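You operate a simulated robot arm through the tools that you are given. There is no shell and no other tool. Be economical: measure what you need, move in short steps, check, and stop when the job is done.

The job below is to be done with a simulated two-armed robot. You get a single attempt, and the scene is never put back.

## Task
Load the open crate: medium box in, lid on, air pumped to green, crate shut, both catches fastened.
Fine: each tile stays in its insert and box.

It is judged by the outcome, as a careful person would: the job done as asked, and still so three seconds after it is handed in. It fails if anything else is knocked over, pushed out of place, dropped, spilled or broken. Lids that push on must go on centred and level and be pressed home; caps that screw on are set level and turned clockwise until they are tight.

## Robot
Two 7-joint arms with two-finger parallel grippers on one trunk, on a base that drives. Base frame: it is fixed to the floor where the robot stands at the start and does not move with it; the origin is under the middle of the robot, x ahead of it, y to its left, z up; the surface under the hand at the start is at about z = 0.9. Units: m, degrees, N and s.
The left shoulder is at the start at [0.05, 0.177, 1.204], the right one opposite. With the tool pointing down near the work surface each hand reaches from about 0.22 to 0.7 m from the robot's upright axis, wherever it stands, measured 20 degrees to its own side. Places, roughly: air valve [0.5, 0.3, 0.9]; crate bay [0.7, 0.8, 0.7]; crate lid [0.9, 0.8, 1]; front crate catch [0.9, 0.9, 1.1]; inside of the large board box [0.7, -0.3, 0.9]; inside of the medium board box [0.7, -0.1, 0.9]; pump plunger [0.6, 0.2, 1.1]; side crate catch [0.9, 0.7, 0.9]. Payload 3.43 kg a hand.
The tool frame of a hand sits at the grasp point between the pads (the TCP): z along the fingers, y along the line on which they close. The tips reach 0.034 m beyond it. Largest opening 0.128 m; finger width 0.024, thickness 0.012; the body of the gripper, 0.048 by 0.13 m, starts 0.096 m behind the TCP.
Orientation is that of the tool frame in the base frame, as a unit quaternion [x, y, z, w]. With the fingers straight down and closing along the base's y, the tool's x points along the base's -x, its y along +y and its z along -z.

## Interface
- The arms move only by the tool servo_tool. It takes "left_series", "right_series" or both (then of equal length, played together; a hand with none holds still); each is a list that holds one entry, the list of rows, each a list of 7 numbers: the gripper command, from -1 (fully open) to 1 (shut), values between in proportion, then the shift along the base's x, y, z in units of 30 mm (1.0 is 30 mm), then the turn, a rotation vector about the base's x, y, z in units of 8 degrees (1.0 is 8 degrees). In form: [[[fingers, tx, ty, tz, ax, ay, az], ...]]. A call has 1 to 12 rows; each row shifts and turns the commanded pose from where the row before left it. A call with a number of a shift or a turn outside -1 to 1 is refused whole. Each row takes 0.2 s and may step no farther than 0.05 m and 8.6 degrees from the row before; otherwise, or with a gripper value out of range, the whole call is refused. A pose out of reach is approached as far as the arm can. The call stops where the force on the tool passes 90 N (or 10 N more than at its start, if that is more) or the arm is blocked; 0.2 s more then pass. The fingers move at their own pace (about 0.108 m/s each) and stop on an object; they squeeze with about 27 N. The grip force told is the motor's: it shows also when the fingers shut on nothing. Time passes only in rows, and 0.2 s behind the last, so rows that do not move let the fingers close. It gives the time, the measured TCP pose, the force on the tool (base axes), the opening and the grip force at its end, in the units of the frame above (readings bear some noise), with the torque about the TCP (base axes, N m) and any sound that the robot's microphone picked up.
- Cameras (640 x 400 px; columns grow to the right, rows downward): "scene" is now at [0.1637, 0.0055, 1.4043]; the picture's right is [0.06, -1.00, 0.00], its down [-0.20, -0.01, -0.98] and it looks along [0.98, 0.06, -0.20] (base axes); focal length 214 px, centre (320, 200). "left" rides on the left gripper at [0.076, 0.011, -0.16] in its tool frame; the picture's right is [-0.15, 0.99, 0.00], its down [-0.88, -0.13, -0.46] and it looks along [-0.45, -0.07, 0.89] (tool axes); focal length 234 px, centre (320, 200). "right" rides on the right gripper at [0.076, -0.011, -0.16] in its tool frame; the picture's right is [0.15, 0.99, 0.00], its down [-0.88, 0.13, -0.46] and it looks along [-0.45, 0.07, 0.89] (tool axes); focal length 234 px, centre (320, 200). There is no depth. A picture from a camera that has moved, and an enlarged one, comes with that camera's place and axes in the base frame and with its lens.
- capture(camera): a new picture of that camera. The clock stands still meanwhile.
- slide_trunk(by): slides the trunk up (or, below 0, down) by that many m; the arms and the scene camera ride with it, the base frame stays. It gives what a move gives, with no picture.
- roll_base(legs): drives the robot by 1 to 6 legs, each [ahead, turn to the left] in m and degrees, along the robot's own axes; the way and the turn of a leg run together, so that a leg with both is an arc; at most 1.5 m and 180 degrees a leg. The arms and the cameras ride along, it lands a little off, and it stops where it bumps. It gives what a move gives.
- head_to(pan, tilt): turns the head with the scene camera to pan (to the left, within 80 degrees either way) and tilt (down, from -29 to 69), counted from straight ahead of the robot. It gives what a move gives.
- close_up(camera, box): a new picture of the part [left, top, right, bottom] of that camera's present view, enlarged. The clock stands still meanwhile.
- sign_off(): hands the job in; it is judged then, once.

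Go step by step. Nothing tells you exact positions but the pictures and the camera data: compare them with the known pose of the tool, close in by small moves and look again before you grip or let go. The budget is 120 turns and 88 pictures, counting those below and the enlarged ones. Unless the task says otherwise, let go and move clear before handing in, and close with one line.

The tools are called after "Request:" by a JSON object that holds its "method" and its "body". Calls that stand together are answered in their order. servo_tool: Moves the arms, as the interface text tells. Its arguments: {"type":"object","properties":{"left_series":{"type":"array","items":{"type":"array","items":{"type":"array","items":{"type":"number"}}}},"right_series":{"type":"array","items":{"type":"array","items":{"type":"array","items":{"type":"number"}}}}},"required":[]} The other tools are called the same way: slide_trunk (by) slides the trunk up or down; roll_base (legs) drives the base; head_to (pan, tilt) turns the head that bears the scene camera; capture (camera) takes a picture; close_up (camera, box) takes an enlarged picture of a part of a camera's view; sign_off () hands the job in.

At the start:

```text
time: 0.0
left_tool_pos: [0.5128, 0.3368, 1.0001]
left_orientation: [-0.001, 1.0, 0.0, 0.0]
left_contact_force: [0.3, 0.9, 0.2]
left_wrist_torque: [0.02, 0.02, -0.02]
left_finger_gap: 0.128
left_finger_force: 0.0
right_tool_pos: [0.3013, -0.0493, 1.3756]
right_orientation: [0.0, 1.0, 0.0, 0.001]
right_contact_force: [-0.9, 0.1, -0.6]
right_wrist_torque: [0.03, 0.03, 0.0]
right_finger_gap: 0.1278
right_finger_force: 0.1
trunk travel left (down, up): [-0.375, 0.026]
robot x, y, heading: [-0.0018, 0.0019, 0.2]
head pan, tilt: [3.4, 11.6]
```

scene: 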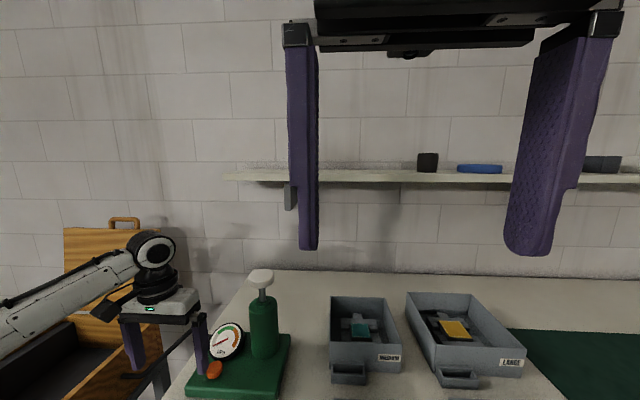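
right: 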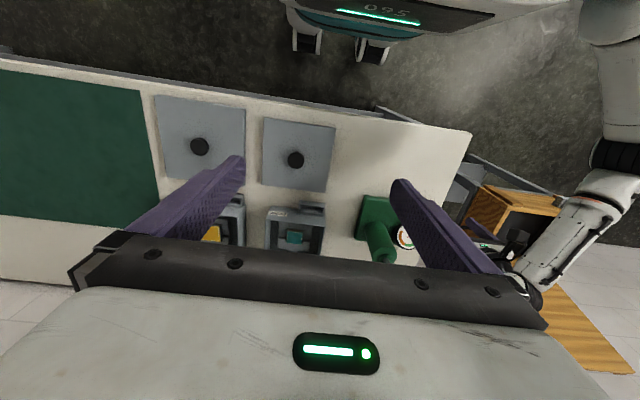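
left: 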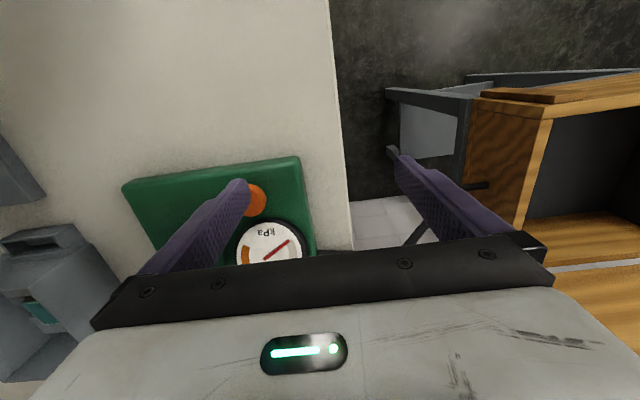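

I see two board boxes with their lids, a pump with a gauge, and the crate on the left. I'll look closer at each area before moving.

Request:
{"method": "head_to", "body": {"pan": 20, "tilt": 45}}

Request:
{"method": "capture", "body": {"camera": "scene"}}

Request:
{"method": "head_to", "body": {"pan": 50, "tilt": 25}}

Request:
{"method": "capture", "body": {"camera": "scene"}}

```text
time: 1.0
left_tool_pos: [0.5133, 0.3376, 1.0007]
left_orientation: [-0.001, 1.0, 0.001, 0.001]
left_contact_force: [-1.3, -1.0, -0.6]
left_wrist_torque: [-0.01, 0.01, 0.01]
left_finger_gap: 0.1283
left_finger_force: 0.1
right_tool_pos: [0.3015, -0.0499, 1.3753]
right_orientation: [0.0, 1.0, 0.001, 0.001]
right_contact_force: [-0.3, 0.8, 0.5]
right_wrist_torque: [0.01, 0.0, 0.01]
right_finger_gap: 0.128
right_finger_force: 0.0
trunk travel left (down, up): [-0.375, 0.026]
robot x, y, heading: [-0.001, 0.001, -0.1]
head pan, tilt: [20.0, 45.0]
```

```text
84 pictures are left
camera scene: at [0.1471, 0.0278, 1.352], right [0.34, -0.94, 0.0], down [-0.66, -0.24, -0.71], along [0.67, 0.24, -0.71], focal length 214 px, centre (320, 200)
```

scene: 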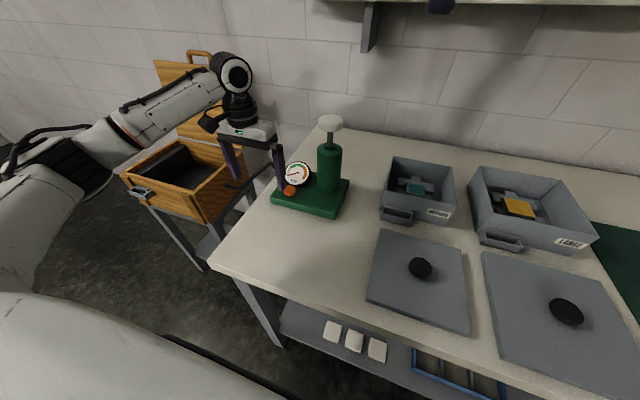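

```text
time: 1.9
left_tool_pos: [0.5129, 0.3374, 1.0001]
left_orientation: [-0.001, 1.0, 0.0, 0.0]
left_contact_force: [-0.3, 0.2, -0.4]
left_wrist_torque: [-0.02, -0.02, 0.01]
left_finger_gap: 0.128
left_finger_force: 0.1
right_tool_pos: [0.3001, -0.0497, 1.3756]
right_orientation: [0.0, 1.0, 0.0, 0.001]
right_contact_force: [0.0, 0.1, -0.2]
right_wrist_torque: [-0.01, 0.02, 0.02]
right_finger_gap: 0.1279
right_finger_force: 0.1
trunk travel left (down, up): [-0.375, 0.026]
robot x, y, heading: [0.0002, 0.0005, 0.1]
head pan, tilt: [50.0, 25.0]
```

```text
83 pictures are left
camera scene: at [0.13, 0.0706, 1.3824], right [0.77, -0.64, 0.0], down [-0.27, -0.32, -0.91], along [0.58, 0.69, -0.42], focal length 214 px, centre (320, 200)
```

scene: 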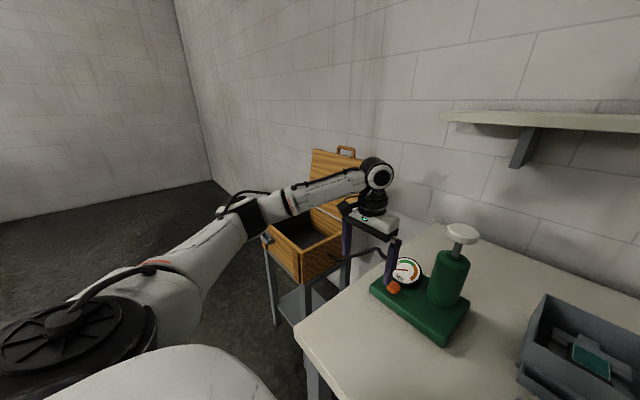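

I'll zoom in on the crate, the box and the pump.

Request:
{"method": "close_up", "body": {"camera": "scene", "box": [230, 130, 430, 330]}}

Request:
{"method": "head_to", "body": {"pan": -8, "tilt": 45}}

Request:
{"method": "capture", "body": {"camera": "scene"}}

Request:
{"method": "close_up", "body": {"camera": "scene", "box": [140, 80, 400, 310]}}

```text
2.00 times, centred on (330, 230) of scene
camera zoom: at [0.13, 0.0706, 1.3824], right [0.77, -0.64, 0.0], down [-0.27, -0.32, -0.91], along [0.58, 0.69, -0.42], focal length 429 px, centre (300, 140)
```

zoom: 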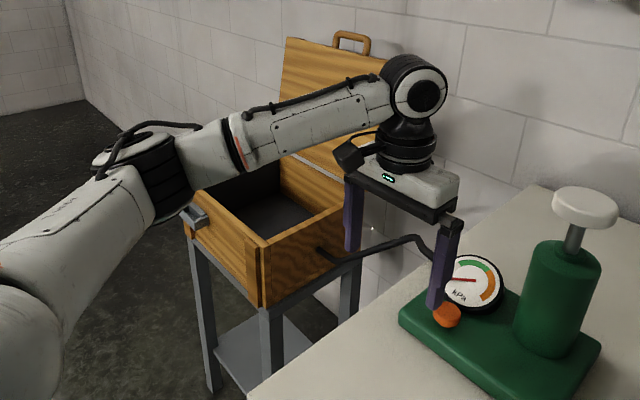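

```text
time: 3.2
left_tool_pos: [0.513, 0.3376, 1.0006]
left_orientation: [-0.001, 1.0, -0.001, 0.0]
left_contact_force: [0.2, -0.3, -0.1]
left_wrist_torque: [0.0, 0.0, -0.01]
left_finger_gap: 0.1277
left_finger_force: 0.1
right_tool_pos: [0.3005, -0.0503, 1.3747]
right_orientation: [0.0, 1.0, 0.0, -0.001]
right_contact_force: [0.3, -0.9, 0.0]
right_wrist_torque: [-0.02, -0.01, -0.02]
right_finger_gap: 0.1281
right_finger_force: 0.1
trunk travel left (down, up): [-0.375, 0.026]
robot x, y, heading: [0.0007, -0.0013, -0.2]
head pan, tilt: [-8.0, 45.0]
```

```text
81 pictures are left
camera scene: at [0.1512, -0.0112, 1.3519], right [-0.14, -0.99, 0.0], down [-0.7, 0.1, -0.71], along [0.7, -0.1, -0.71], focal length 214 px, centre (320, 200)
```

scene: 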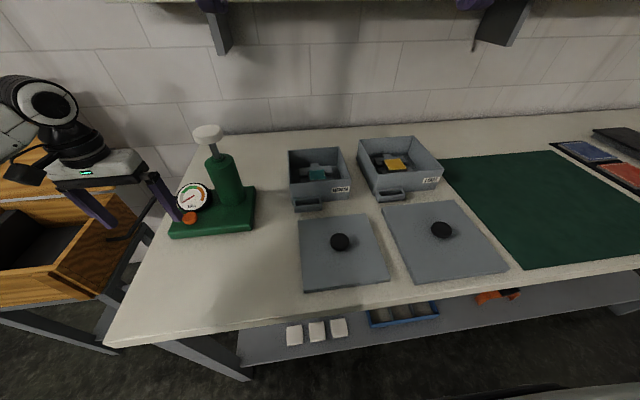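

```text
1.74 times, centred on (270, 195) of scene
camera zoom: at [0.1512, -0.0112, 1.3519], right [-0.14, -0.99, 0.0], down [-0.7, 0.1, -0.71], along [0.7, -0.1, -0.71], focal length 373 px, centre (407, 209)
```

zoom: 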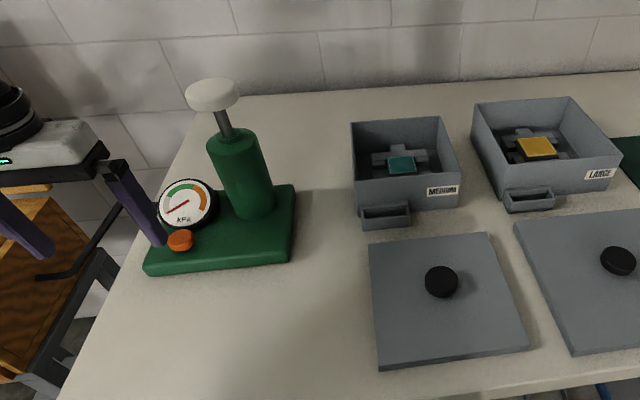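

Medium box is about 0.18 m square around (0.68,-0.08), with its lid at about (0.43,-0.10) and a front handle at x≈0.56. I'll bring the right hand over it for a closer look.

Request:
{"method": "servo_tool", "body": {"right_series": [[[-1, 0.55, -0.27, -1, 0, 0, 0], [-1, 0.55, -0.27, -1, 0, 0, 0], [-1, 0.55, -0.27, -1, 0, 0, 0], [-1, 0.55, -0.27, -1, 0, 0, 0], [-1, 0.55, -0.27, -1, 0, 0, 0], [-1, 0, 0, 0, 0, 0, 0]]]}}

Request:
{"method": "capture", "body": {"camera": "right"}}

Request:
{"method": "close_up", "body": {"camera": "left", "box": [100, 140, 350, 290]}}

```text
time: 4.6
left_tool_pos: [0.5134, 0.3385, 1.0]
left_orientation: [0.0, 1.0, 0.0, 0.0]
left_contact_force: [1.0, 0.6, -0.7]
left_wrist_torque: [0.03, 0.03, -0.01]
left_finger_gap: 0.128
left_finger_force: 0.1
right_tool_pos: [0.3838, -0.0899, 1.229]
right_orientation: [0.0, 1.0, 0.0, 0.001]
right_contact_force: [0.0, -0.6, -0.6]
right_wrist_torque: [0.02, -0.03, 0.03]
right_finger_gap: 0.128
right_finger_force: 0.1
trunk travel left (down, up): [-0.375, 0.026]
robot x, y, heading: [-0.0002, 0.0015, 0.2]
head pan, tilt: [-8.0, 45.0]
```

```text
79 pictures are left
camera right: at [0.3084, -0.1011, 1.3883], right [-0.15, 0.99, 0.0], down [0.88, 0.13, 0.46], along [0.45, 0.07, -0.89], focal length 234 px, centre (320, 200)
```

right: 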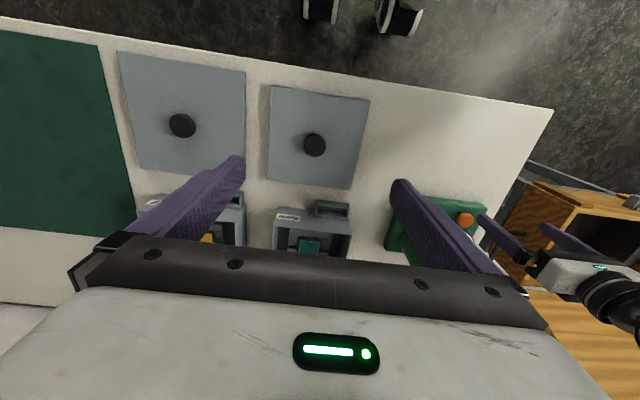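

```text
2.56 times, centred on (225, 215) of left
camera zoom: at [0.4357, 0.3492, 1.1592], right [0.15, 0.99, 0.0], down [0.88, -0.13, 0.46], along [0.45, -0.07, -0.89], focal length 600 px, centre (563, 162)
```

zoom: 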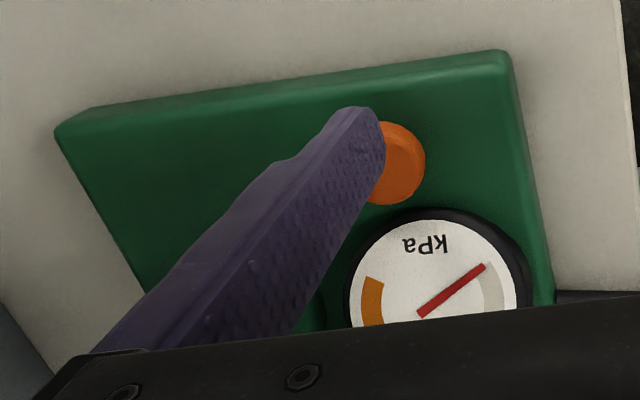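

I'll zoom on the handle and the box interior from the head.

Request:
{"method": "close_up", "body": {"camera": "scene", "box": [280, 140, 360, 215]}}

Request:
{"method": "close_up", "body": {"camera": "right", "box": [255, 80, 385, 260]}}

```text
5.33 times, centred on (320, 178) of scene
camera zoom: at [0.1509, -0.0111, 1.352], right [-0.14, -0.99, 0.0], down [-0.7, 0.1, -0.71], along [0.7, -0.1, -0.71], focal length 1144 px, centre (320, 320)
```

zoom: 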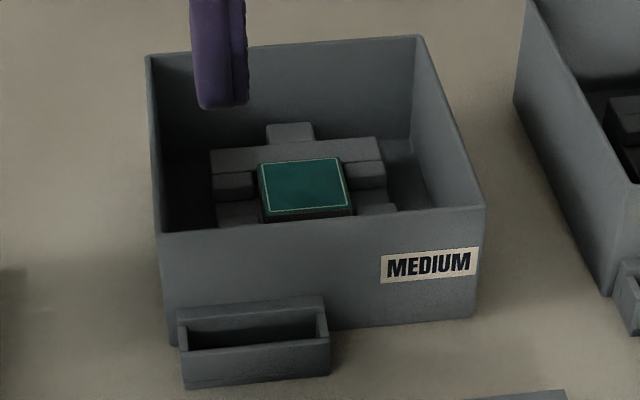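

```text
2.22 times, centred on (320, 170) of right
camera zoom: at [0.3084, -0.1011, 1.3883], right [-0.15, 0.99, 0.0], down [0.88, 0.13, 0.46], along [0.45, 0.07, -0.89], focal length 520 px, centre (320, 267)
```

zoom: 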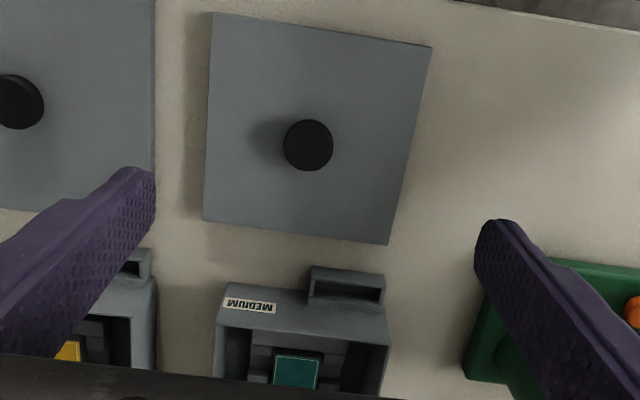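

Next I'll move the left arm out of the line of sight and look at the crate.

Request:
{"method": "servo_tool", "body": {"left_series": [[[-1, 0, 0, 1, 0, 0, 0], [-1, 0, 0, 1, 0, 0, 0], [-1, -0.5, 0, 1, 0, 0, 0], [-1, -1, 0, 1, 0, 0, 0], [-1, -1, 0, 1, 0, 0, 0], [-1, -1, 0, 1, 0, 0, 0], [-1, -1, 0, 1, 0, 0, 0], [-1, -1, 0, 0.5, 0, 0, 0], [-1, -0.5, 0, 0, 0, 0, 0]]]}}

Request:
{"method": "head_to", "body": {"pan": 48, "tilt": 30}}

Request:
{"method": "capture", "body": {"camera": "scene"}}

```text
time: 6.6
left_tool_pos: [0.3322, 0.3376, 1.2248]
left_orientation: [-0.001, 1.0, 0.0, -0.001]
left_contact_force: [0.0, -0.7, 0.4]
left_wrist_torque: [0.02, -0.01, 0.0]
left_finger_gap: 0.1283
left_finger_force: 0.0
right_tool_pos: [0.384, -0.0902, 1.2286]
right_orientation: [0.0, 1.0, 0.001, 0.001]
right_contact_force: [0.8, -0.5, 0.9]
right_wrist_torque: [0.01, -0.02, -0.01]
right_finger_gap: 0.1278
right_finger_force: 0.0
trunk travel left (down, up): [-0.375, 0.026]
robot x, y, heading: [-0.0004, -0.0002, -0.1]
head pan, tilt: [-8.0, 45.0]
```

```text
time: 7.9
left_tool_pos: [0.3334, 0.3378, 1.2238]
left_orientation: [-0.001, 1.0, 0.0, 0.0]
left_contact_force: [-0.6, -0.2, 0.0]
left_wrist_torque: [-0.01, -0.02, 0.01]
left_finger_gap: 0.1281
left_finger_force: 0.1
right_tool_pos: [0.3855, -0.0901, 1.2282]
right_orientation: [-0.001, 1.0, 0.001, 0.0]
right_contact_force: [0.1, -0.3, -0.3]
right_wrist_torque: [-0.02, 0.04, -0.01]
right_finger_gap: 0.1281
right_finger_force: 0.0
trunk travel left (down, up): [-0.375, 0.026]
robot x, y, heading: [0.0008, 0.0011, 0.0]
head pan, tilt: [48.0, 30.0]
```

```text
75 pictures are left
camera scene: at [0.1313, 0.0672, 1.3745], right [0.74, -0.67, 0.0], down [-0.34, -0.37, -0.87], along [0.58, 0.64, -0.5], focal length 214 px, centre (320, 200)
```

scene: 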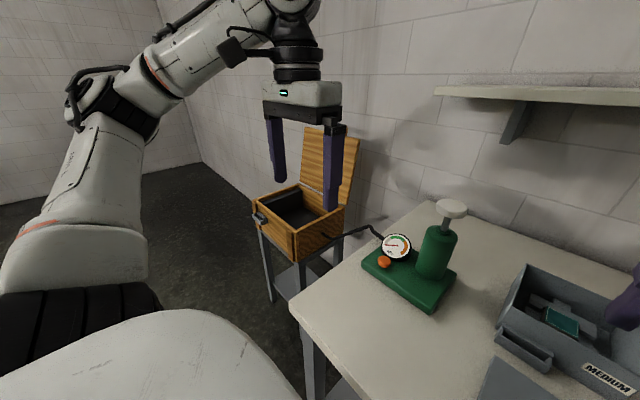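

Request:
{"method": "close_up", "body": {"camera": "scene", "box": [235, 120, 435, 310]}}

```text
2.11 times, centred on (335, 215) of scene
camera zoom: at [0.1313, 0.0672, 1.3745], right [0.74, -0.67, 0.0], down [-0.34, -0.37, -0.87], along [0.58, 0.64, -0.5], focal length 452 px, centre (288, 168)
```

zoom: 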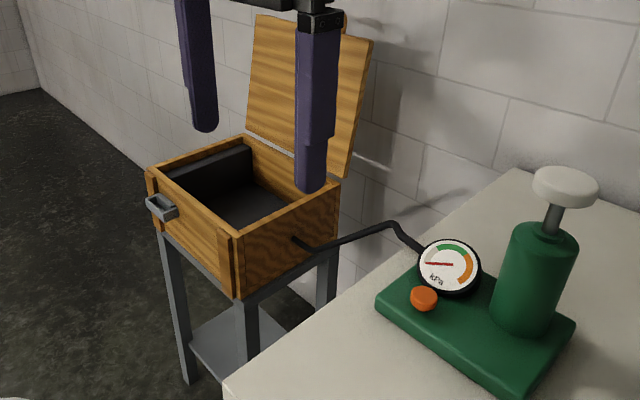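

Lid knob triangulates to (0.418,-0.094, top 0.945), Ø≈0.04. I'll lower the right hand around it with fingers open.

Request:
{"method": "servo_tool", "body": {"right_series": [[[-1, 0.55, -0.06, -1, 0, 0, 0], [-1, 0.55, -0.06, -1, 0, 0, 0], [-1, 0, 0, -1, 0, 0, 0], [-1, 0, 0, -1, 0, 0, 0], [-1, 0, 0, -1, 0, 0, 0], [-1, 0, 0, -1, 0, 0, 0], [-1, 0, 0, -1, 0, 0, 0], [-1, 0, 0, -1, 0, 0, 0], [-1, 0, 0, -0.5, 0, 0, 0], [-1, 0, 0, -0.5, 0, 0, 0], [-1, 0, 0, 0, 0, 0, 0]]]}}

Request:
{"method": "capture", "body": {"camera": "right"}}

```text
time: 10.3
left_tool_pos: [0.3315, 0.3375, 1.225]
left_orientation: [0.0, 1.0, 0.0, 0.0]
left_contact_force: [0.6, 0.6, -0.4]
left_wrist_torque: [0.02, -0.03, 0.01]
left_finger_gap: 0.1281
left_finger_force: 0.0
right_tool_pos: [0.418, -0.0936, 0.9561]
right_orientation: [0.0, 1.0, 0.0, 0.001]
right_contact_force: [-0.3, -0.3, 0.4]
right_wrist_torque: [-0.02, 0.0, -0.02]
right_finger_gap: 0.1279
right_finger_force: 0.2
trunk travel left (down, up): [-0.375, 0.026]
robot x, y, heading: [-0.0003, 0.0014, -0.2]
head pan, tilt: [48.0, 30.0]
```

```text
73 pictures are left
camera right: at [0.3426, -0.104, 1.1147], right [-0.15, 0.99, 0.0], down [0.88, 0.13, 0.46], along [0.45, 0.07, -0.89], focal length 234 px, centre (320, 200)
```

right: 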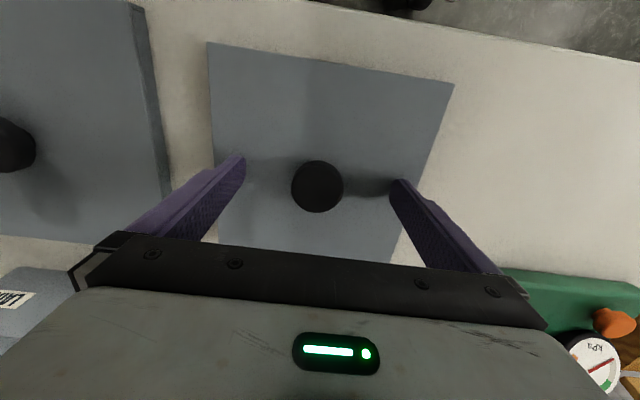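

Knob is centred; I'll grip it and raise the lid.

Request:
{"method": "servo_tool", "body": {"right_series": [[[1, 0, 0, 0, 0, 0, 0], [1, 0, 0, 0, 0, 0, 0], [1, 0, 0, 0, 0, 0, 0], [1, 0, 0, 0.3, 0, 0, 0], [1, 0, 0, 1, 0, 0, 0], [1, 0, 0, 1, 0, 0, 0], [1, 0, 0, 1, 0, 0, 0], [1, 0, 0, 1, 0, 0, 0], [1, 0, 0, 0.5, 0, 0, 0], [1, 0, 0, 0, 0, 0, 0]]]}}

Request:
{"method": "head_to", "body": {"pan": -8, "tilt": 40}}

Request:
{"method": "capture", "body": {"camera": "scene"}}

Request:
{"method": "capture", "body": {"camera": "right"}}

```text
time: 12.5
left_tool_pos: [0.332, 0.3377, 1.2249]
left_orientation: [-0.001, 1.0, 0.0, 0.0]
left_contact_force: [0.2, 0.7, -0.6]
left_wrist_torque: [0.0, 0.01, -0.01]
left_finger_gap: 0.1278
left_finger_force: 0.0
right_tool_pos: [0.4173, -0.0938, 1.0979]
right_orientation: [0.0, 1.0, 0.0, 0.0]
right_contact_force: [0.7, -0.6, -0.6]
right_wrist_torque: [0.0, 0.01, 0.01]
right_finger_gap: 0.0427
right_finger_force: 27.0
trunk travel left (down, up): [-0.375, 0.026]
robot x, y, heading: [0.0017, -0.0024, 0.0]
head pan, tilt: [48.0, 30.0]
```

```text
time: 13.7
left_tool_pos: [0.3334, 0.3371, 1.2251]
left_orientation: [-0.001, 1.0, 0.0, 0.0]
left_contact_force: [-0.6, -0.2, -0.4]
left_wrist_torque: [-0.01, -0.02, -0.01]
left_finger_gap: 0.1281
left_finger_force: 0.1
right_tool_pos: [0.4164, -0.0939, 1.099]
right_orientation: [-0.001, 1.0, 0.0, 0.0]
right_contact_force: [-0.6, 0.3, -0.9]
right_wrist_torque: [-0.02, 0.0, 0.0]
right_finger_gap: 0.0428
right_finger_force: 26.6
trunk travel left (down, up): [-0.375, 0.026]
robot x, y, heading: [-0.0006, -0.0002, 0.3]
head pan, tilt: [-8.0, 40.0]
```

```text
72 pictures are left
camera scene: at [0.155, -0.0118, 1.3591], right [-0.14, -0.99, 0.0], down [-0.64, 0.09, -0.77], along [0.76, -0.11, -0.64], focal length 214 px, centre (320, 200)
```

scene: 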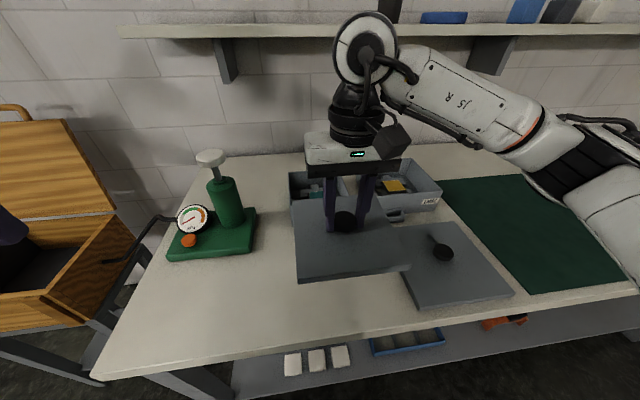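

```text
71 pictures are left
camera right: at [0.3414, -0.1043, 1.2576], right [-0.15, 0.99, 0.0], down [0.88, 0.13, 0.46], along [0.45, 0.07, -0.89], focal length 234 px, centre (320, 200)
```

right: 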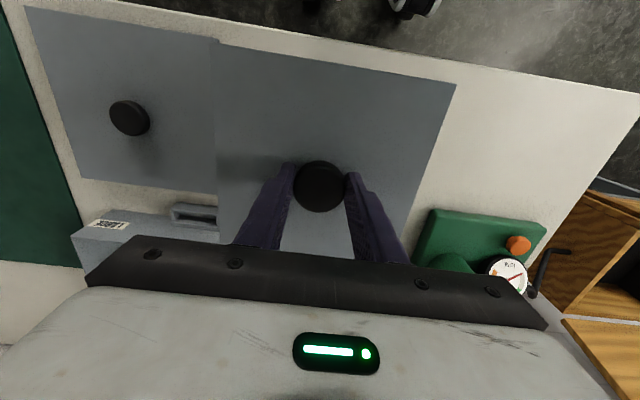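

Lid held by its knob. I'll swing it right (high) to clear the view, then measure the box precisely from two cameras.

Request:
{"method": "servo_tool", "body": {"right_series": [[[1, 0, -1, 0.3, 0, 0, 0], [1, 0, -1, 0.3, 0, 0, 0], [1, 0, -1, 0.3, 0, 0, 0], [1, 0, -1, 0, 0, 0, 0], [1, 0, -1, 0, 0, 0, 0], [1, 0, -1, 0, 0, 0, 0], [1, 0, -1, 0, 0, 0, 0], [1, 0, 0, 0, 0, 0, 0], [1, 0, 0, 0, 0, 0, 0], [1, 0, 0, 0, 0, 0, 0]]], "left_series": [[[1, 0.6, -1, 0.3, 0, 0, 0], [1, 0.6, -1, 0.3, 0, 0, 0], [1, 0.6, -1, 0.3, 0, 0, 0], [1, 0.6, -1, 0, 0, 0, 0], [1, 0.6, -1, 0, 0, 0, 0], [1, 0.6, -1, 0, 0, 0, 0], [1, 0.6, -1, 0, 0, 0, 0], [1, 0.6, -1, 0, 0, 0, 0], [1, 0.6, -1, 0, 0, 0, 0], [1, 0, 0, 0, 0, 0, 0]]]}}

Request:
{"method": "capture", "body": {"camera": "left"}}

Request:
{"method": "close_up", "body": {"camera": "scene", "box": [270, 130, 400, 220]}}

```text
time: 15.9
left_tool_pos: [0.4953, 0.07, 1.2541]
left_orientation: [0.0, 1.0, -0.001, 0.001]
left_contact_force: [0.1, 0.8, -0.2]
left_wrist_torque: [-0.01, -0.02, 0.0]
left_finger_gap: 0.0
left_finger_force: 26.9
right_tool_pos: [0.415, -0.3011, 1.126]
right_orientation: [0.0, 1.0, 0.0, 0.0]
right_contact_force: [-0.9, 0.2, -1.5]
right_wrist_torque: [-0.03, -0.01, 0.03]
right_finger_gap: 0.0428
right_finger_force: 27.1
trunk travel left (down, up): [-0.375, 0.026]
robot x, y, heading: [-0.0023, 0.0005, -0.2]
head pan, tilt: [-8.0, 40.0]
```

```text
70 pictures are left
camera left: at [0.4187, 0.0811, 1.4134], right [0.14, 0.99, 0.0], down [0.88, -0.13, 0.46], along [0.45, -0.07, -0.89], focal length 234 px, centre (320, 200)
```

left: 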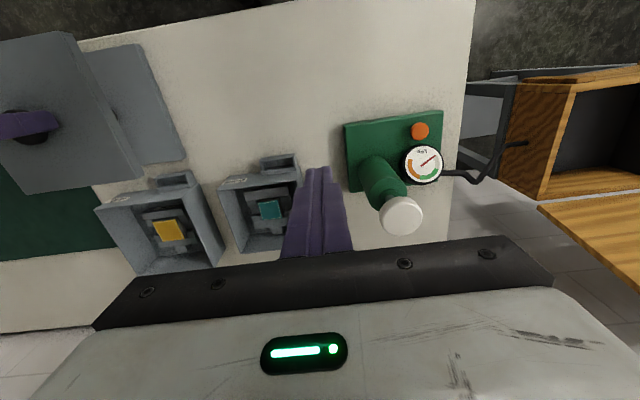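

```text
4.44 times, centred on (335, 175) of scene
camera zoom: at [0.1549, -0.0111, 1.3592], right [-0.14, -0.99, 0.0], down [-0.64, 0.09, -0.77], along [0.76, -0.11, -0.64], focal length 953 px, centre (253, 311)
```

zoom: 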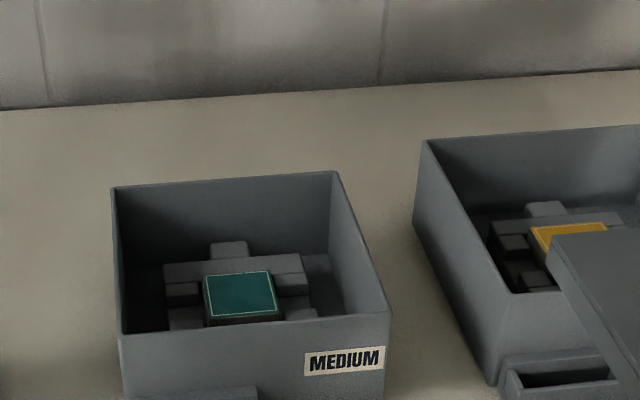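

Request:
{"method": "servo_tool", "body": {"left_series": [[[1, 0, 1, 0, 0, 0, 0], [1, 0, 0.8, 0, 0, 0, 0], [1, 0, 0, 0, 0, 0, 0]]]}}

Request:
{"method": "close_up", "body": {"camera": "left", "box": [160, 140, 310, 270]}}

```text
time: 16.7
left_tool_pos: [0.4972, 0.1216, 1.2527]
left_orientation: [0.0, 1.0, 0.0, 0.0]
left_contact_force: [0.0, -0.7, 0.2]
left_wrist_torque: [0.04, 0.01, 0.04]
left_finger_gap: 0.0
left_finger_force: 27.0
right_tool_pos: [0.4148, -0.3016, 1.125]
right_orientation: [0.0, 1.0, 0.0, 0.0]
right_contact_force: [-0.2, 0.1, -0.6]
right_wrist_torque: [0.0, 0.0, 0.0]
right_finger_gap: 0.0429
right_finger_force: 27.3
trunk travel left (down, up): [-0.375, 0.026]
robot x, y, heading: [-0.0013, 0.0008, 0.1]
head pan, tilt: [-8.0, 40.0]
```

```text
3.08 times, centred on (235, 205) of left
camera zoom: at [0.4201, 0.1331, 1.4116], right [0.15, 0.99, 0.0], down [0.88, -0.13, 0.46], along [0.45, -0.07, -0.89], focal length 720 px, centre (582, 185)
```

zoom: 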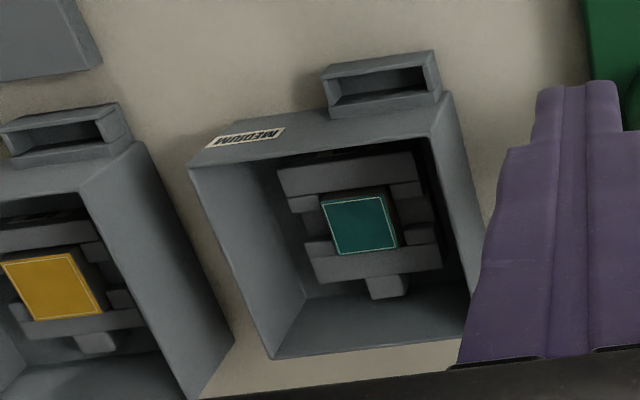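

The box rim is at z≈0.984, x 0.584–0.748, y −0.155–0.010, so its centre is (0.666,−0.073). I'll bring the lid over it and retract the left hand.

Request:
{"method": "servo_tool", "body": {"right_series": [[[1, 0.926, 0.847, 0, 0, 0, 0], [1, 0.926, 0.847, 0, 0, 0, 0], [1, 0.926, 0.847, 0, 0, 0, 0], [1, 0.926, 0.847, 0, 0, 0, 0], [1, 0.926, 0.847, 0, 0, 0, 0], [1, 0.926, 0.847, 0, 0, 0, 0], [1, 0.926, 0.847, 0, 0, 0, 0], [1, 0.926, 0.847, 0, 0, 0, 0], [1, 0.926, 0.847, 0, 0, 0, 0], [1, 0, 0, -0.7, 0, 0, 0], [1, 0, 0, -0.8, 0, 0, 0], [1, 0, 0, 0, 0, 0, 0]]], "left_series": [[[-1, -1, 0.7, 0, 0, 0, 0], [-1, -1, 0.7, 0, 0, 0, 0], [-1, -1, 0.7, 0, 0, 0, 0], [-1, -1, 0.7, 0, 0, 0, 0], [-1, -1, 0.7, 0, 0, 0, 0], [-1, 0, 0.7, 0, 0, 0, 0], [-1, 0, 0.7, 0, 0, 0, 0], [-1, 0, 0, 0, 0, 0, 0], [-1, 0, 0, 0, 0, 0, 0], [-1, 0, 0, 0, 0, 0, 0], [-1, 0, 0, 0, 0, 0, 0], [-1, 0, 0, 0, 0, 0, 0]]]}}

Request:
{"method": "close_up", "body": {"camera": "scene", "box": [270, 120, 400, 220]}}

Request:
{"method": "capture", "body": {"camera": "right"}}

```text
time: 19.3
left_tool_pos: [0.3455, 0.2712, 1.2508]
left_orientation: [-0.001, 1.0, -0.001, 0.0]
left_contact_force: [0.0, 0.0, 0.1]
left_wrist_torque: [0.0, 0.02, 0.02]
left_finger_gap: 0.128
left_finger_force: 0.1
right_tool_pos: [0.6251, -0.0996, 1.0728]
right_orientation: [0.0, 1.0, 0.0, 0.0]
right_contact_force: [-0.4, -0.1, -0.8]
right_wrist_torque: [0.03, 0.0, 0.02]
right_finger_gap: 0.0424
right_finger_force: 26.8
right hand out of reach, approached as far as the arm can: row 8, 9
trunk travel left (down, up): [-0.375, 0.026]
robot x, y, heading: [-0.001, 0.0006, -0.0]
head pan, tilt: [-8.0, 40.0]
```

```text
4.00 times, centred on (335, 170) of scene
camera zoom: at [0.1549, -0.0117, 1.3592], right [-0.14, -0.99, 0.0], down [-0.64, 0.09, -0.77], along [0.76, -0.11, -0.64], focal length 858 px, centre (260, 320)
```

zoom: 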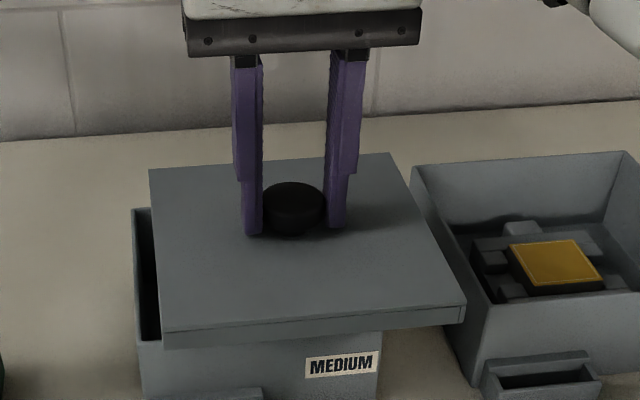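

```text
66 pictures are left
camera right: at [0.5495, -0.1107, 1.2317], right [-0.15, 0.99, 0.0], down [0.88, 0.13, 0.46], along [0.45, 0.07, -0.89], focal length 234 px, centre (320, 200)
```

right: 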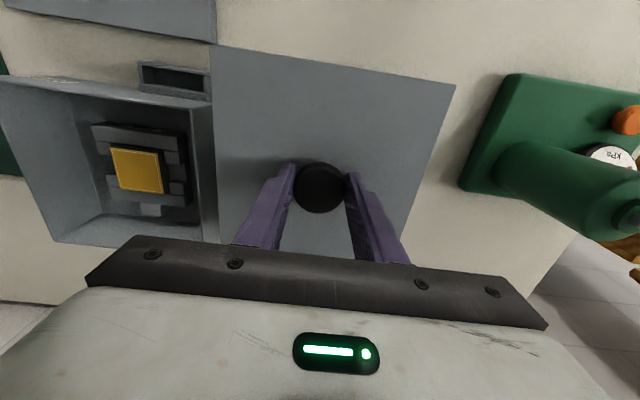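

Just out of reach by ~4 cm. I'll look down to see the room between base and table before driving forward a bit.

Request:
{"method": "head_to", "body": {"pan": 20, "tilt": 69}}

Request:
{"method": "capture", "body": {"camera": "scene"}}

```text
time: 20.2
left_tool_pos: [0.3456, 0.2682, 1.2505]
left_orientation: [-0.001, 1.0, 0.0, 0.0]
left_contact_force: [1.1, -0.6, -0.3]
left_wrist_torque: [0.01, -0.03, -0.01]
left_finger_gap: 0.1282
left_finger_force: 0.0
right_tool_pos: [0.6248, -0.1, 1.0718]
right_orientation: [0.0, 1.0, 0.0, 0.0]
right_contact_force: [0.2, 0.2, -0.9]
right_wrist_torque: [-0.02, -0.04, 0.02]
right_finger_gap: 0.0427
right_finger_force: 26.7
trunk travel left (down, up): [-0.375, 0.026]
robot x, y, heading: [-0.0005, 0.0012, 0.1]
head pan, tilt: [20.0, 68.8]
```

```text
65 pictures are left
camera scene: at [0.1234, 0.019, 1.3231], right [0.34, -0.94, 0.0], down [-0.88, -0.32, -0.36], along [0.34, 0.12, -0.93], focal length 214 px, centre (320, 200)
```

scene: 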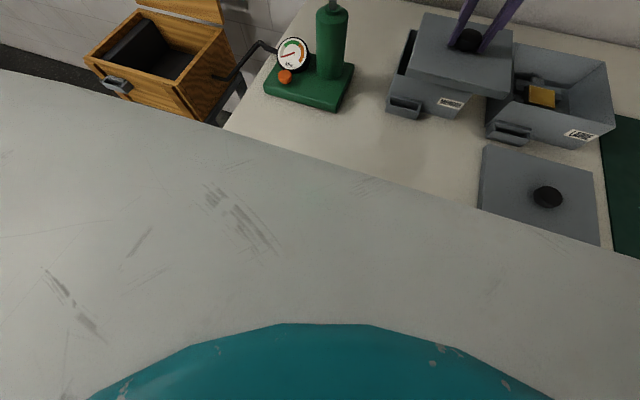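

There's about 0.13 m of room. I'll raise the lid slightly and drive 6 cm ahead.

Request:
{"method": "servo_tool", "body": {"right_series": [[[1, 0, 0, 0.7, 0, 0, 0], [1, 0, 0, 0, 0, 0, 0]]]}}

Request:
{"method": "roll_base", "body": {"legs": [[0.06, 0]]}}

```text
time: 20.8
left_tool_pos: [0.3449, 0.2701, 1.2502]
left_orientation: [-0.001, 1.0, 0.0, 0.0]
left_contact_force: [0.4, 0.3, 0.3]
left_wrist_torque: [0.03, 0.01, 0.0]
left_finger_gap: 0.1277
left_finger_force: 0.0
right_tool_pos: [0.6243, -0.1002, 1.0933]
right_orientation: [0.0, 1.0, 0.0, 0.0]
right_contact_force: [-0.3, 0.2, -1.6]
right_wrist_torque: [-0.01, 0.04, -0.03]
right_finger_gap: 0.0427
right_finger_force: 27.0
trunk travel left (down, up): [-0.375, 0.026]
robot x, y, heading: [0.0007, -0.0032, -0.2]
head pan, tilt: [20.0, 68.8]
```

```text
time: 21.9
left_tool_pos: [0.3972, 0.2706, 1.2521]
left_orientation: [0.0, 1.0, 0.0, -0.001]
left_contact_force: [-0.6, 0.2, 0.9]
left_wrist_torque: [0.02, -0.07, 0.01]
left_finger_gap: 0.1282
left_finger_force: 0.0
right_tool_pos: [0.6737, -0.0999, 1.0936]
right_orientation: [0.001, 1.0, 0.0, 0.0]
right_contact_force: [-0.5, 0.5, -0.9]
right_wrist_torque: [0.0, -0.06, 0.02]
right_finger_gap: 0.0426
right_finger_force: 26.5
trunk travel left (down, up): [-0.375, 0.026]
robot x, y, heading: [0.0554, 0.0019, 0.1]
head pan, tilt: [20.0, 68.8]
stopped in leg 1: the robot was blocked; the commanded pose is now the measured one
```

It stopped at 5.5 cm, touching something; I'll back off 1 cm and check that nothing moved.

Request:
{"method": "roll_base", "body": {"legs": [[-0.01, 0]]}}

Request:
{"method": "head_to", "body": {"pan": -8, "tilt": 45}}

Request:
{"method": "capture", "body": {"camera": "scene"}}

```text
time: 22.7
left_tool_pos: [0.3868, 0.2703, 1.2499]
left_orientation: [0.0, 1.0, 0.0, -0.001]
left_contact_force: [0.9, 0.7, 1.0]
left_wrist_torque: [0.01, 0.0, 0.0]
left_finger_gap: 0.1282
left_finger_force: 0.0
right_tool_pos: [0.667, -0.1016, 1.0919]
right_orientation: [0.0, 1.0, 0.0, -0.002]
right_contact_force: [-0.1, 0.1, -1.9]
right_wrist_torque: [-0.02, -0.03, 0.02]
right_finger_gap: 0.0428
right_finger_force: 27.4
trunk travel left (down, up): [-0.375, 0.026]
robot x, y, heading: [0.0446, 0.0004, -0.0]
head pan, tilt: [20.0, 68.8]
```

```text
time: 23.6
left_tool_pos: [0.3886, 0.2696, 1.2502]
left_orientation: [0.0, 1.0, 0.0, -0.001]
left_contact_force: [1.3, 0.0, -0.3]
left_wrist_torque: [-0.01, -0.02, 0.02]
left_finger_gap: 0.128
left_finger_force: 0.1
right_tool_pos: [0.6663, -0.1022, 1.0923]
right_orientation: [0.0, 1.0, 0.0, 0.0]
right_contact_force: [0.4, -0.4, -1.9]
right_wrist_torque: [0.02, 0.0, -0.02]
right_finger_gap: 0.0425
right_finger_force: 27.3
trunk travel left (down, up): [-0.375, 0.026]
robot x, y, heading: [0.0402, -0.0028, -0.1]
head pan, tilt: [-8.0, 45.0]
```

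```text
64 pictures are left
camera scene: at [0.1934, -0.0115, 1.3518], right [-0.14, -0.99, 0.0], down [-0.7, 0.1, -0.71], along [0.7, -0.1, -0.71], focal length 214 px, centre (320, 200)
```

scene: 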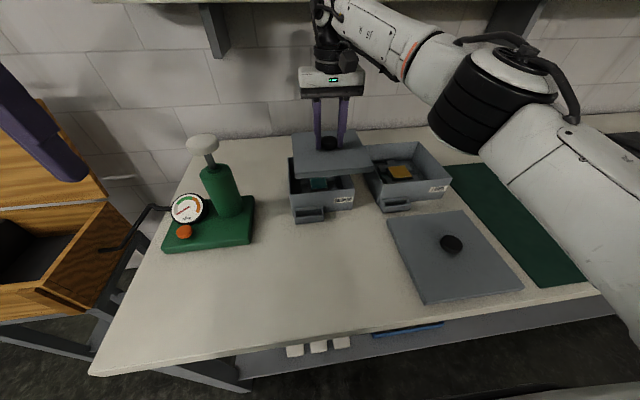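

Nothing shifted. Now I'll centre the lid over the box and lower it close.

Request:
{"method": "servo_tool", "body": {"right_series": [[[1, -0.04, 0.5, 0, 0, 0, 0], [1, 0, 0.47, 0, 0, 0, 0], [1, 0, 0, -0.5, 0, 0, 0], [1, 0, 0, -0.4, 0, 0, 0], [1, 0, 0, 0, 0, 0, 0]]]}}

Request:
{"method": "close_up", "body": {"camera": "scene", "box": [270, 110, 400, 230]}}

```text
time: 24.8
left_tool_pos: [0.3893, 0.2692, 1.2504]
left_orientation: [0.0, 1.0, 0.0, -0.002]
left_contact_force: [-0.2, -0.2, -0.2]
left_wrist_torque: [0.02, -0.02, 0.0]
left_finger_gap: 0.1281
left_finger_force: 0.2
right_tool_pos: [0.6635, -0.0713, 1.0644]
right_orientation: [0.001, 1.0, 0.0, -0.001]
right_contact_force: [0.0, -1.1, -1.0]
right_wrist_torque: [-0.01, 0.0, -0.01]
right_finger_gap: 0.0426
right_finger_force: 27.1
trunk travel left (down, up): [-0.375, 0.026]
robot x, y, heading: [0.0416, -0.001, -0.1]
head pan, tilt: [-8.0, 45.0]
```

```text
3.33 times, centred on (335, 170) of scene
camera zoom: at [0.1934, -0.0117, 1.3519], right [-0.14, -0.99, 0.0], down [-0.7, 0.1, -0.71], along [0.7, -0.1, -0.71], focal length 715 px, centre (270, 300)
```

zoom: 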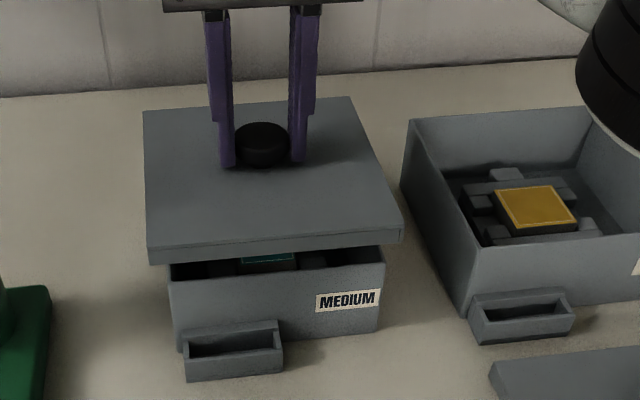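

Lid looks nearly centred (a few mm far). I'll nudge it by (−2,−1.5) mm and lower to just above the rim for another check.

Request:
{"method": "servo_tool", "body": {"right_series": [[[1, -0.08, -0.05, -0.3, 0, 0, 0], [1, 0, 0, -0.3, 0, 0, 0], [1, 0, 0, 0, 0, 0, 0]]]}}

Request:
{"method": "close_up", "body": {"camera": "scene", "box": [280, 130, 360, 220]}}

```text
time: 25.6
left_tool_pos: [0.3887, 0.2709, 1.2512]
left_orientation: [0.0, 1.0, 0.0, -0.001]
left_contact_force: [0.4, -0.5, 0.2]
left_wrist_torque: [0.0, -0.01, -0.01]
left_finger_gap: 0.1278
left_finger_force: 0.1
right_tool_pos: [0.6628, -0.0737, 1.0466]
right_orientation: [0.001, 1.0, 0.0, -0.001]
right_contact_force: [-0.5, -0.1, -0.8]
right_wrist_torque: [-0.01, 0.0, -0.03]
right_finger_gap: 0.0426
right_finger_force: 27.0
trunk travel left (down, up): [-0.375, 0.026]
robot x, y, heading: [0.0422, -0.0049, -0.1]
head pan, tilt: [-8.0, 45.0]
```

```text
4.44 times, centred on (320, 175) of scene
camera zoom: at [0.1934, -0.0116, 1.3519], right [-0.14, -0.99, 0.0], down [-0.7, 0.1, -0.71], along [0.7, -0.1, -0.71], focal length 953 px, centre (320, 311)
```

zoom: 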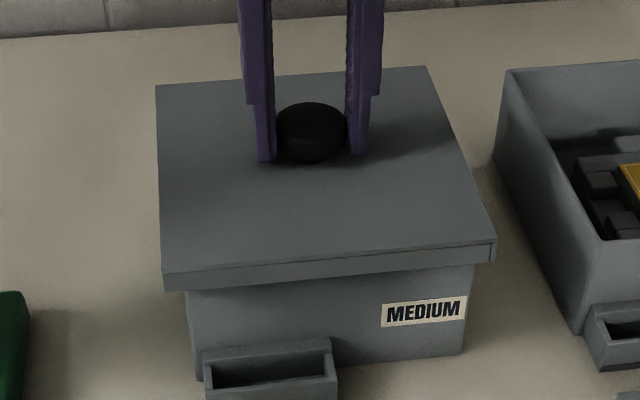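

Side overhangs are equal (24/22 px). Lowering gently while watching the force.

Request:
{"method": "servo_tool", "body": {"right_series": [[[1, -0.03, 0, -0.1, 0, 0, 0], [1, 0, 0, -0.1, 0, 0, 0], [1, 0, 0, 0, 0, 0, 0]]]}}

Request:
{"method": "servo_tool", "body": {"right_series": [[[1, 0, 0, -0.1, 0, 0, 0], [1, 0, 0, -0.1, 0, 0, 0], [1, 0, 0, 0, 0, 0, 0]]]}}

```text
time: 26.4
left_tool_pos: [0.3883, 0.2697, 1.2504]
left_orientation: [-0.001, 1.0, -0.001, -0.001]
left_contact_force: [0.3, -0.5, -0.3]
left_wrist_torque: [0.0, -0.01, 0.01]
left_finger_gap: 0.1278
left_finger_force: 0.0
right_tool_pos: [0.6609, -0.0727, 1.0418]
right_orientation: [0.0, 1.0, 0.0, -0.001]
right_contact_force: [0.5, 0.1, -1.1]
right_wrist_torque: [-0.02, 0.01, -0.02]
right_finger_gap: 0.0424
right_finger_force: 27.1
trunk travel left (down, up): [-0.375, 0.026]
robot x, y, heading: [0.0439, 0.0001, -0.2]
head pan, tilt: [-8.0, 45.0]
```

```text
time: 27.2
left_tool_pos: [0.389, 0.2689, 1.2506]
left_orientation: [-0.001, 1.0, 0.001, -0.002]
left_contact_force: [0.3, 0.5, -0.5]
left_wrist_torque: [-0.01, -0.01, -0.01]
left_finger_gap: 0.1282
left_finger_force: 0.0
right_tool_pos: [0.6626, -0.0743, 1.0352]
right_orientation: [0.0, 1.0, 0.0, -0.001]
right_contact_force: [0.4, -0.1, -0.6]
right_wrist_torque: [-0.01, -0.04, 0.02]
right_finger_gap: 0.0425
right_finger_force: 26.6
trunk travel left (down, up): [-0.375, 0.026]
robot x, y, heading: [0.0405, -0.0027, -0.1]
head pan, tilt: [-8.0, 45.0]
```

Request:
{"method": "servo_tool", "body": {"right_series": [[[1, 0, 0, -0.1, 0, 0, 0], [1, 0, 0, -0.1, 0, 0, 0], [1, 0, 0, 0, 0, 0, 0]]]}}

Request:
{"method": "close_up", "body": {"camera": "scene", "box": [280, 130, 360, 220]}}

```text
time: 28.0
left_tool_pos: [0.388, 0.2679, 1.2496]
left_orientation: [-0.001, 1.0, -0.001, -0.001]
left_contact_force: [-0.6, -0.6, 0.3]
left_wrist_torque: [0.0, 0.0, -0.03]
left_finger_gap: 0.1279
left_finger_force: 0.0
right_tool_pos: [0.6637, -0.0731, 1.0281]
right_orientation: [0.001, 1.0, 0.0, -0.002]
right_contact_force: [3.1, -0.5, 0.2]
right_wrist_torque: [-0.01, -0.29, -0.02]
right_finger_gap: 0.0426
right_finger_force: 26.6
trunk travel left (down, up): [-0.375, 0.026]
robot x, y, heading: [0.0425, 0.0021, -0.4]
head pan, tilt: [-8.0, 45.0]
```

```text
4.44 times, centred on (320, 175) of scene
camera zoom: at [0.1937, -0.0115, 1.3518], right [-0.14, -0.99, 0.0], down [-0.7, 0.1, -0.71], along [0.7, -0.1, -0.71], focal length 953 px, centre (320, 311)
```

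zoom: 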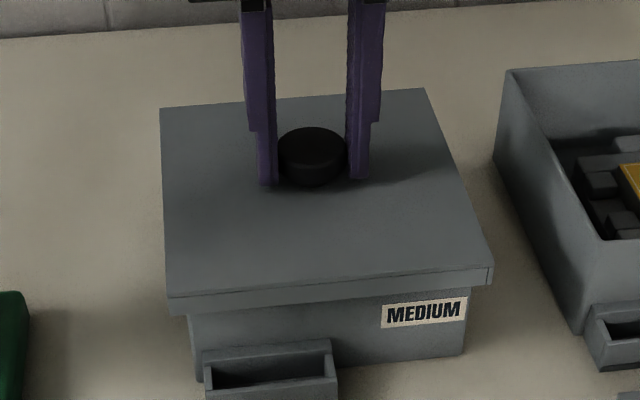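

The skirt has engaged with a small +x side force, so I'll ease +1.5 mm in x and keep lowering.

Request:
{"method": "servo_tool", "body": {"right_series": [[[1, 0.05, 0, 0, 0, 0, 0], [1, 0, 0, 0, 0, 0, 0]]]}}

Request:
{"method": "servo_tool", "body": {"right_series": [[[1, 0, 0, -0.1, 0, 0, 0], [1, 0, 0, -0.1, 0, 0, 0], [1, 0, 0, 0, 0, 0, 0]]]}}

```text
time: 28.6
left_tool_pos: [0.3886, 0.2703, 1.2499]
left_orientation: [-0.001, 1.0, 0.0, -0.002]
left_contact_force: [0.2, 0.0, 0.5]
left_wrist_torque: [0.0, 0.0, -0.01]
left_finger_gap: 0.1281
left_finger_force: 0.0
right_tool_pos: [0.6628, -0.073, 1.0282]
right_orientation: [0.001, 1.0, 0.0, -0.002]
right_contact_force: [-0.5, -0.3, -0.7]
right_wrist_torque: [0.0, -0.01, 0.0]
right_finger_gap: 0.0426
right_finger_force: 26.6
trunk travel left (down, up): [-0.375, 0.026]
robot x, y, heading: [0.045, -0.0003, 0.1]
head pan, tilt: [-8.0, 45.0]
```

```text
time: 29.4
left_tool_pos: [0.3882, 0.2701, 1.2507]
left_orientation: [-0.001, 1.0, 0.001, -0.002]
left_contact_force: [0.2, -0.3, 1.1]
left_wrist_torque: [0.03, 0.04, -0.02]
left_finger_gap: 0.1279
left_finger_force: 0.1
right_tool_pos: [0.6638, -0.0732, 1.0211]
right_orientation: [0.0, 1.0, 0.001, 0.0]
right_contact_force: [1.7, 0.1, -0.8]
right_wrist_torque: [0.02, -0.11, -0.04]
right_finger_gap: 0.0428
right_finger_force: 27.2
trunk travel left (down, up): [-0.375, 0.026]
robot x, y, heading: [0.0407, 0.0005, -0.0]
head pan, tilt: [-8.0, 45.0]
```

Good, engaging freely. Continuing down until it seats and resists.

Request:
{"method": "servo_tool", "body": {"right_series": [[[1, 0.03, 0, -0.1, 0, 0, 0], [1, 0, 0, -0.1, 0, 0, 0], [1, 0, 0, -0.1, 0, 0, 0], [1, 0, 0, 0, 0, 0, 0]]]}}

Request:
{"method": "close_up", "body": {"camera": "scene", "box": [280, 130, 360, 220]}}

```text
time: 30.4
left_tool_pos: [0.3861, 0.2699, 1.2515]
left_orientation: [-0.001, 1.0, 0.0, -0.001]
left_contact_force: [-1.0, -0.1, 1.0]
left_wrist_torque: [0.0, 0.01, -0.05]
left_finger_gap: 0.1278
left_finger_force: 0.1
right_tool_pos: [0.6645, -0.0737, 1.0205]
right_orientation: [0.001, 1.0, 0.001, 0.003]
right_contact_force: [3.2, 0.8, 26.9]
right_wrist_torque: [0.06, -0.24, -0.03]
right_finger_gap: 0.0431
right_finger_force: 27.2
trunk travel left (down, up): [-0.375, 0.026]
robot x, y, heading: [0.0413, -0.0026, -0.2]
head pan, tilt: [-8.0, 45.0]
```

```text
4.44 times, centred on (320, 175) of scene
camera zoom: at [0.1908, -0.011, 1.3524], right [-0.14, -0.99, 0.0], down [-0.7, 0.1, -0.71], along [0.7, -0.1, -0.71], focal length 953 px, centre (320, 311)
```

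zoom: 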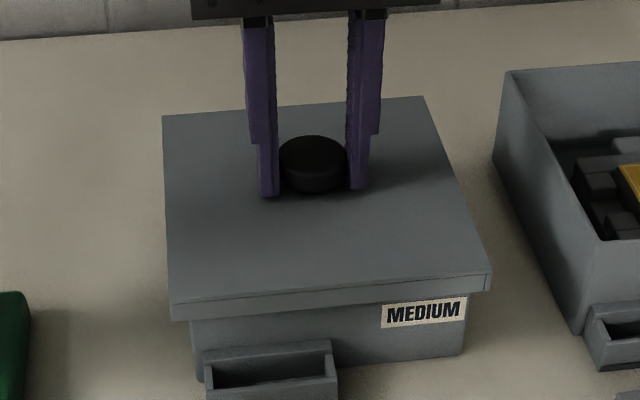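

Seated with 27 N. I'll press harder to make sure it is home, listening for a click.

Request:
{"method": "servo_tool", "body": {"right_series": [[[1, 0, 0, -0.15, 0, 0, 0], [1, 0, 0, -0.15, 0, 0, 0], [1, 0, 0, -0.15, 0, 0, 0], [1, 0, 0, -0.15, 0, 0, 0], [1, 0, 0, 0, 0, 0, 0]]]}}

```text
time: 31.6
left_tool_pos: [0.3801, 0.2707, 1.254]
left_orientation: [0.0, 1.0, 0.0, 0.003]
left_contact_force: [0.5, -0.4, -0.5]
left_wrist_torque: [0.0, -0.02, 0.01]
left_finger_gap: 0.128
left_finger_force: 0.0
right_tool_pos: [0.6632, -0.0738, 1.0172]
right_orientation: [0.001, 1.0, 0.001, 0.015]
right_contact_force: [-5.2, -7.6, 84.7]
right_wrist_torque: [-0.85, 1.57, 0.58]
right_finger_gap: 0.0427
right_finger_force: 27.6
trunk travel left (down, up): [-0.375, 0.026]
robot x, y, heading: [0.0409, -0.0084, -0.1]
head pan, tilt: [-8.0, 45.0]
```

Pressed at 85 N. I'll relieve the force, check the lid, then test-lift a few mm by the knob.

Request:
{"method": "servo_tool", "body": {"right_series": [[[1, 0, 0, 0.2, 0, 0, 0], [1, 0, 0, 0.2, 0, 0, 0], [1, 0, 0, 0.2, 0, 0, 0], [1, 0, 0, 0.1, 0, 0, 0], [1, 0, 0, 0, 0, 0, 0]]]}}

Request:
{"method": "close_up", "body": {"camera": "scene", "box": [280, 130, 360, 220]}}

```text
time: 32.8
left_tool_pos: [0.3888, 0.2705, 1.2518]
left_orientation: [-0.001, 1.0, -0.001, -0.001]
left_contact_force: [-0.2, 0.2, -0.6]
left_wrist_torque: [0.01, 0.02, -0.05]
left_finger_gap: 0.128
left_finger_force: 0.1
right_tool_pos: [0.6638, -0.0745, 1.0185]
right_orientation: [0.001, 1.0, 0.0, 0.001]
right_contact_force: [7.9, -1.3, 12.8]
right_wrist_torque: [-0.05, -0.74, -0.18]
right_finger_gap: 0.0428
right_finger_force: 26.8
trunk travel left (down, up): [-0.375, 0.026]
robot x, y, heading: [0.0418, -0.0014, -0.2]
head pan, tilt: [-8.0, 45.0]
```

```text
4.44 times, centred on (320, 175) of scene
camera zoom: at [0.1927, -0.0114, 1.3518], right [-0.14, -0.99, 0.0], down [-0.7, 0.1, -0.71], along [0.7, -0.1, -0.71], focal length 953 px, centre (320, 311)
```

zoom: 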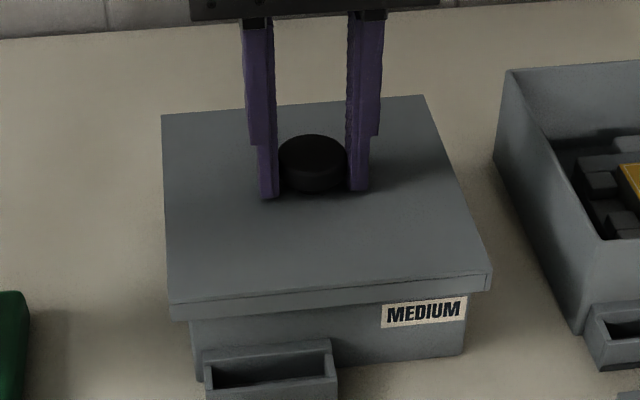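

Lid is level and seated. Test-lift: 1 cm by the knob.

Request:
{"method": "servo_tool", "body": {"right_series": [[[1, -0.05, 0, 0.15, 0, 0, 0], [1, 0, 0, 0.15, 0, 0, 0], [1, 0, 0, 0.1, 0, 0, 0], [1, 0, 0, 0, 0, 0, 0]]]}}

Request:
{"method": "close_up", "body": {"camera": "scene", "box": [280, 130, 360, 220]}}

```text
time: 33.8
left_tool_pos: [0.3882, 0.27, 1.2512]
left_orientation: [0.0, 1.0, 0.0, -0.002]
left_contact_force: [0.0, 0.5, 0.4]
left_wrist_torque: [0.0, 0.04, 0.02]
left_finger_gap: 0.128
left_finger_force: 0.0
right_tool_pos: [0.6626, -0.0746, 1.0295]
right_orientation: [0.001, 1.0, 0.0, -0.002]
right_contact_force: [-0.1, 0.3, -1.7]
right_wrist_torque: [-0.01, 0.01, 0.0]
right_finger_gap: 0.0426
right_finger_force: 27.3
trunk travel left (down, up): [-0.375, 0.026]
robot x, y, heading: [0.0366, -0.0, -0.0]
head pan, tilt: [-8.0, 45.0]
```

```text
4.44 times, centred on (320, 175) of scene
camera zoom: at [0.1934, -0.0116, 1.3519], right [-0.14, -0.99, 0.0], down [-0.7, 0.1, -0.71], along [0.7, -0.1, -0.71], focal length 953 px, centre (320, 311)
```

zoom: 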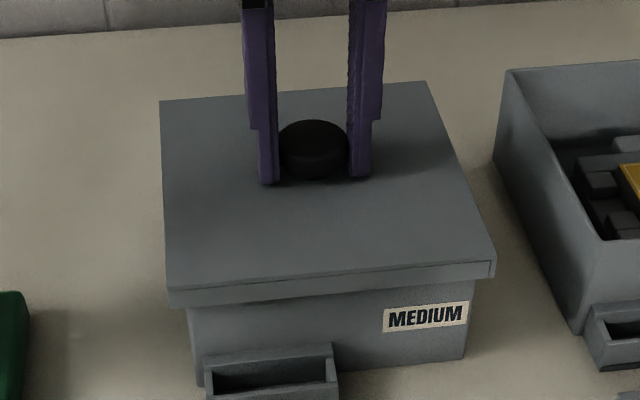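

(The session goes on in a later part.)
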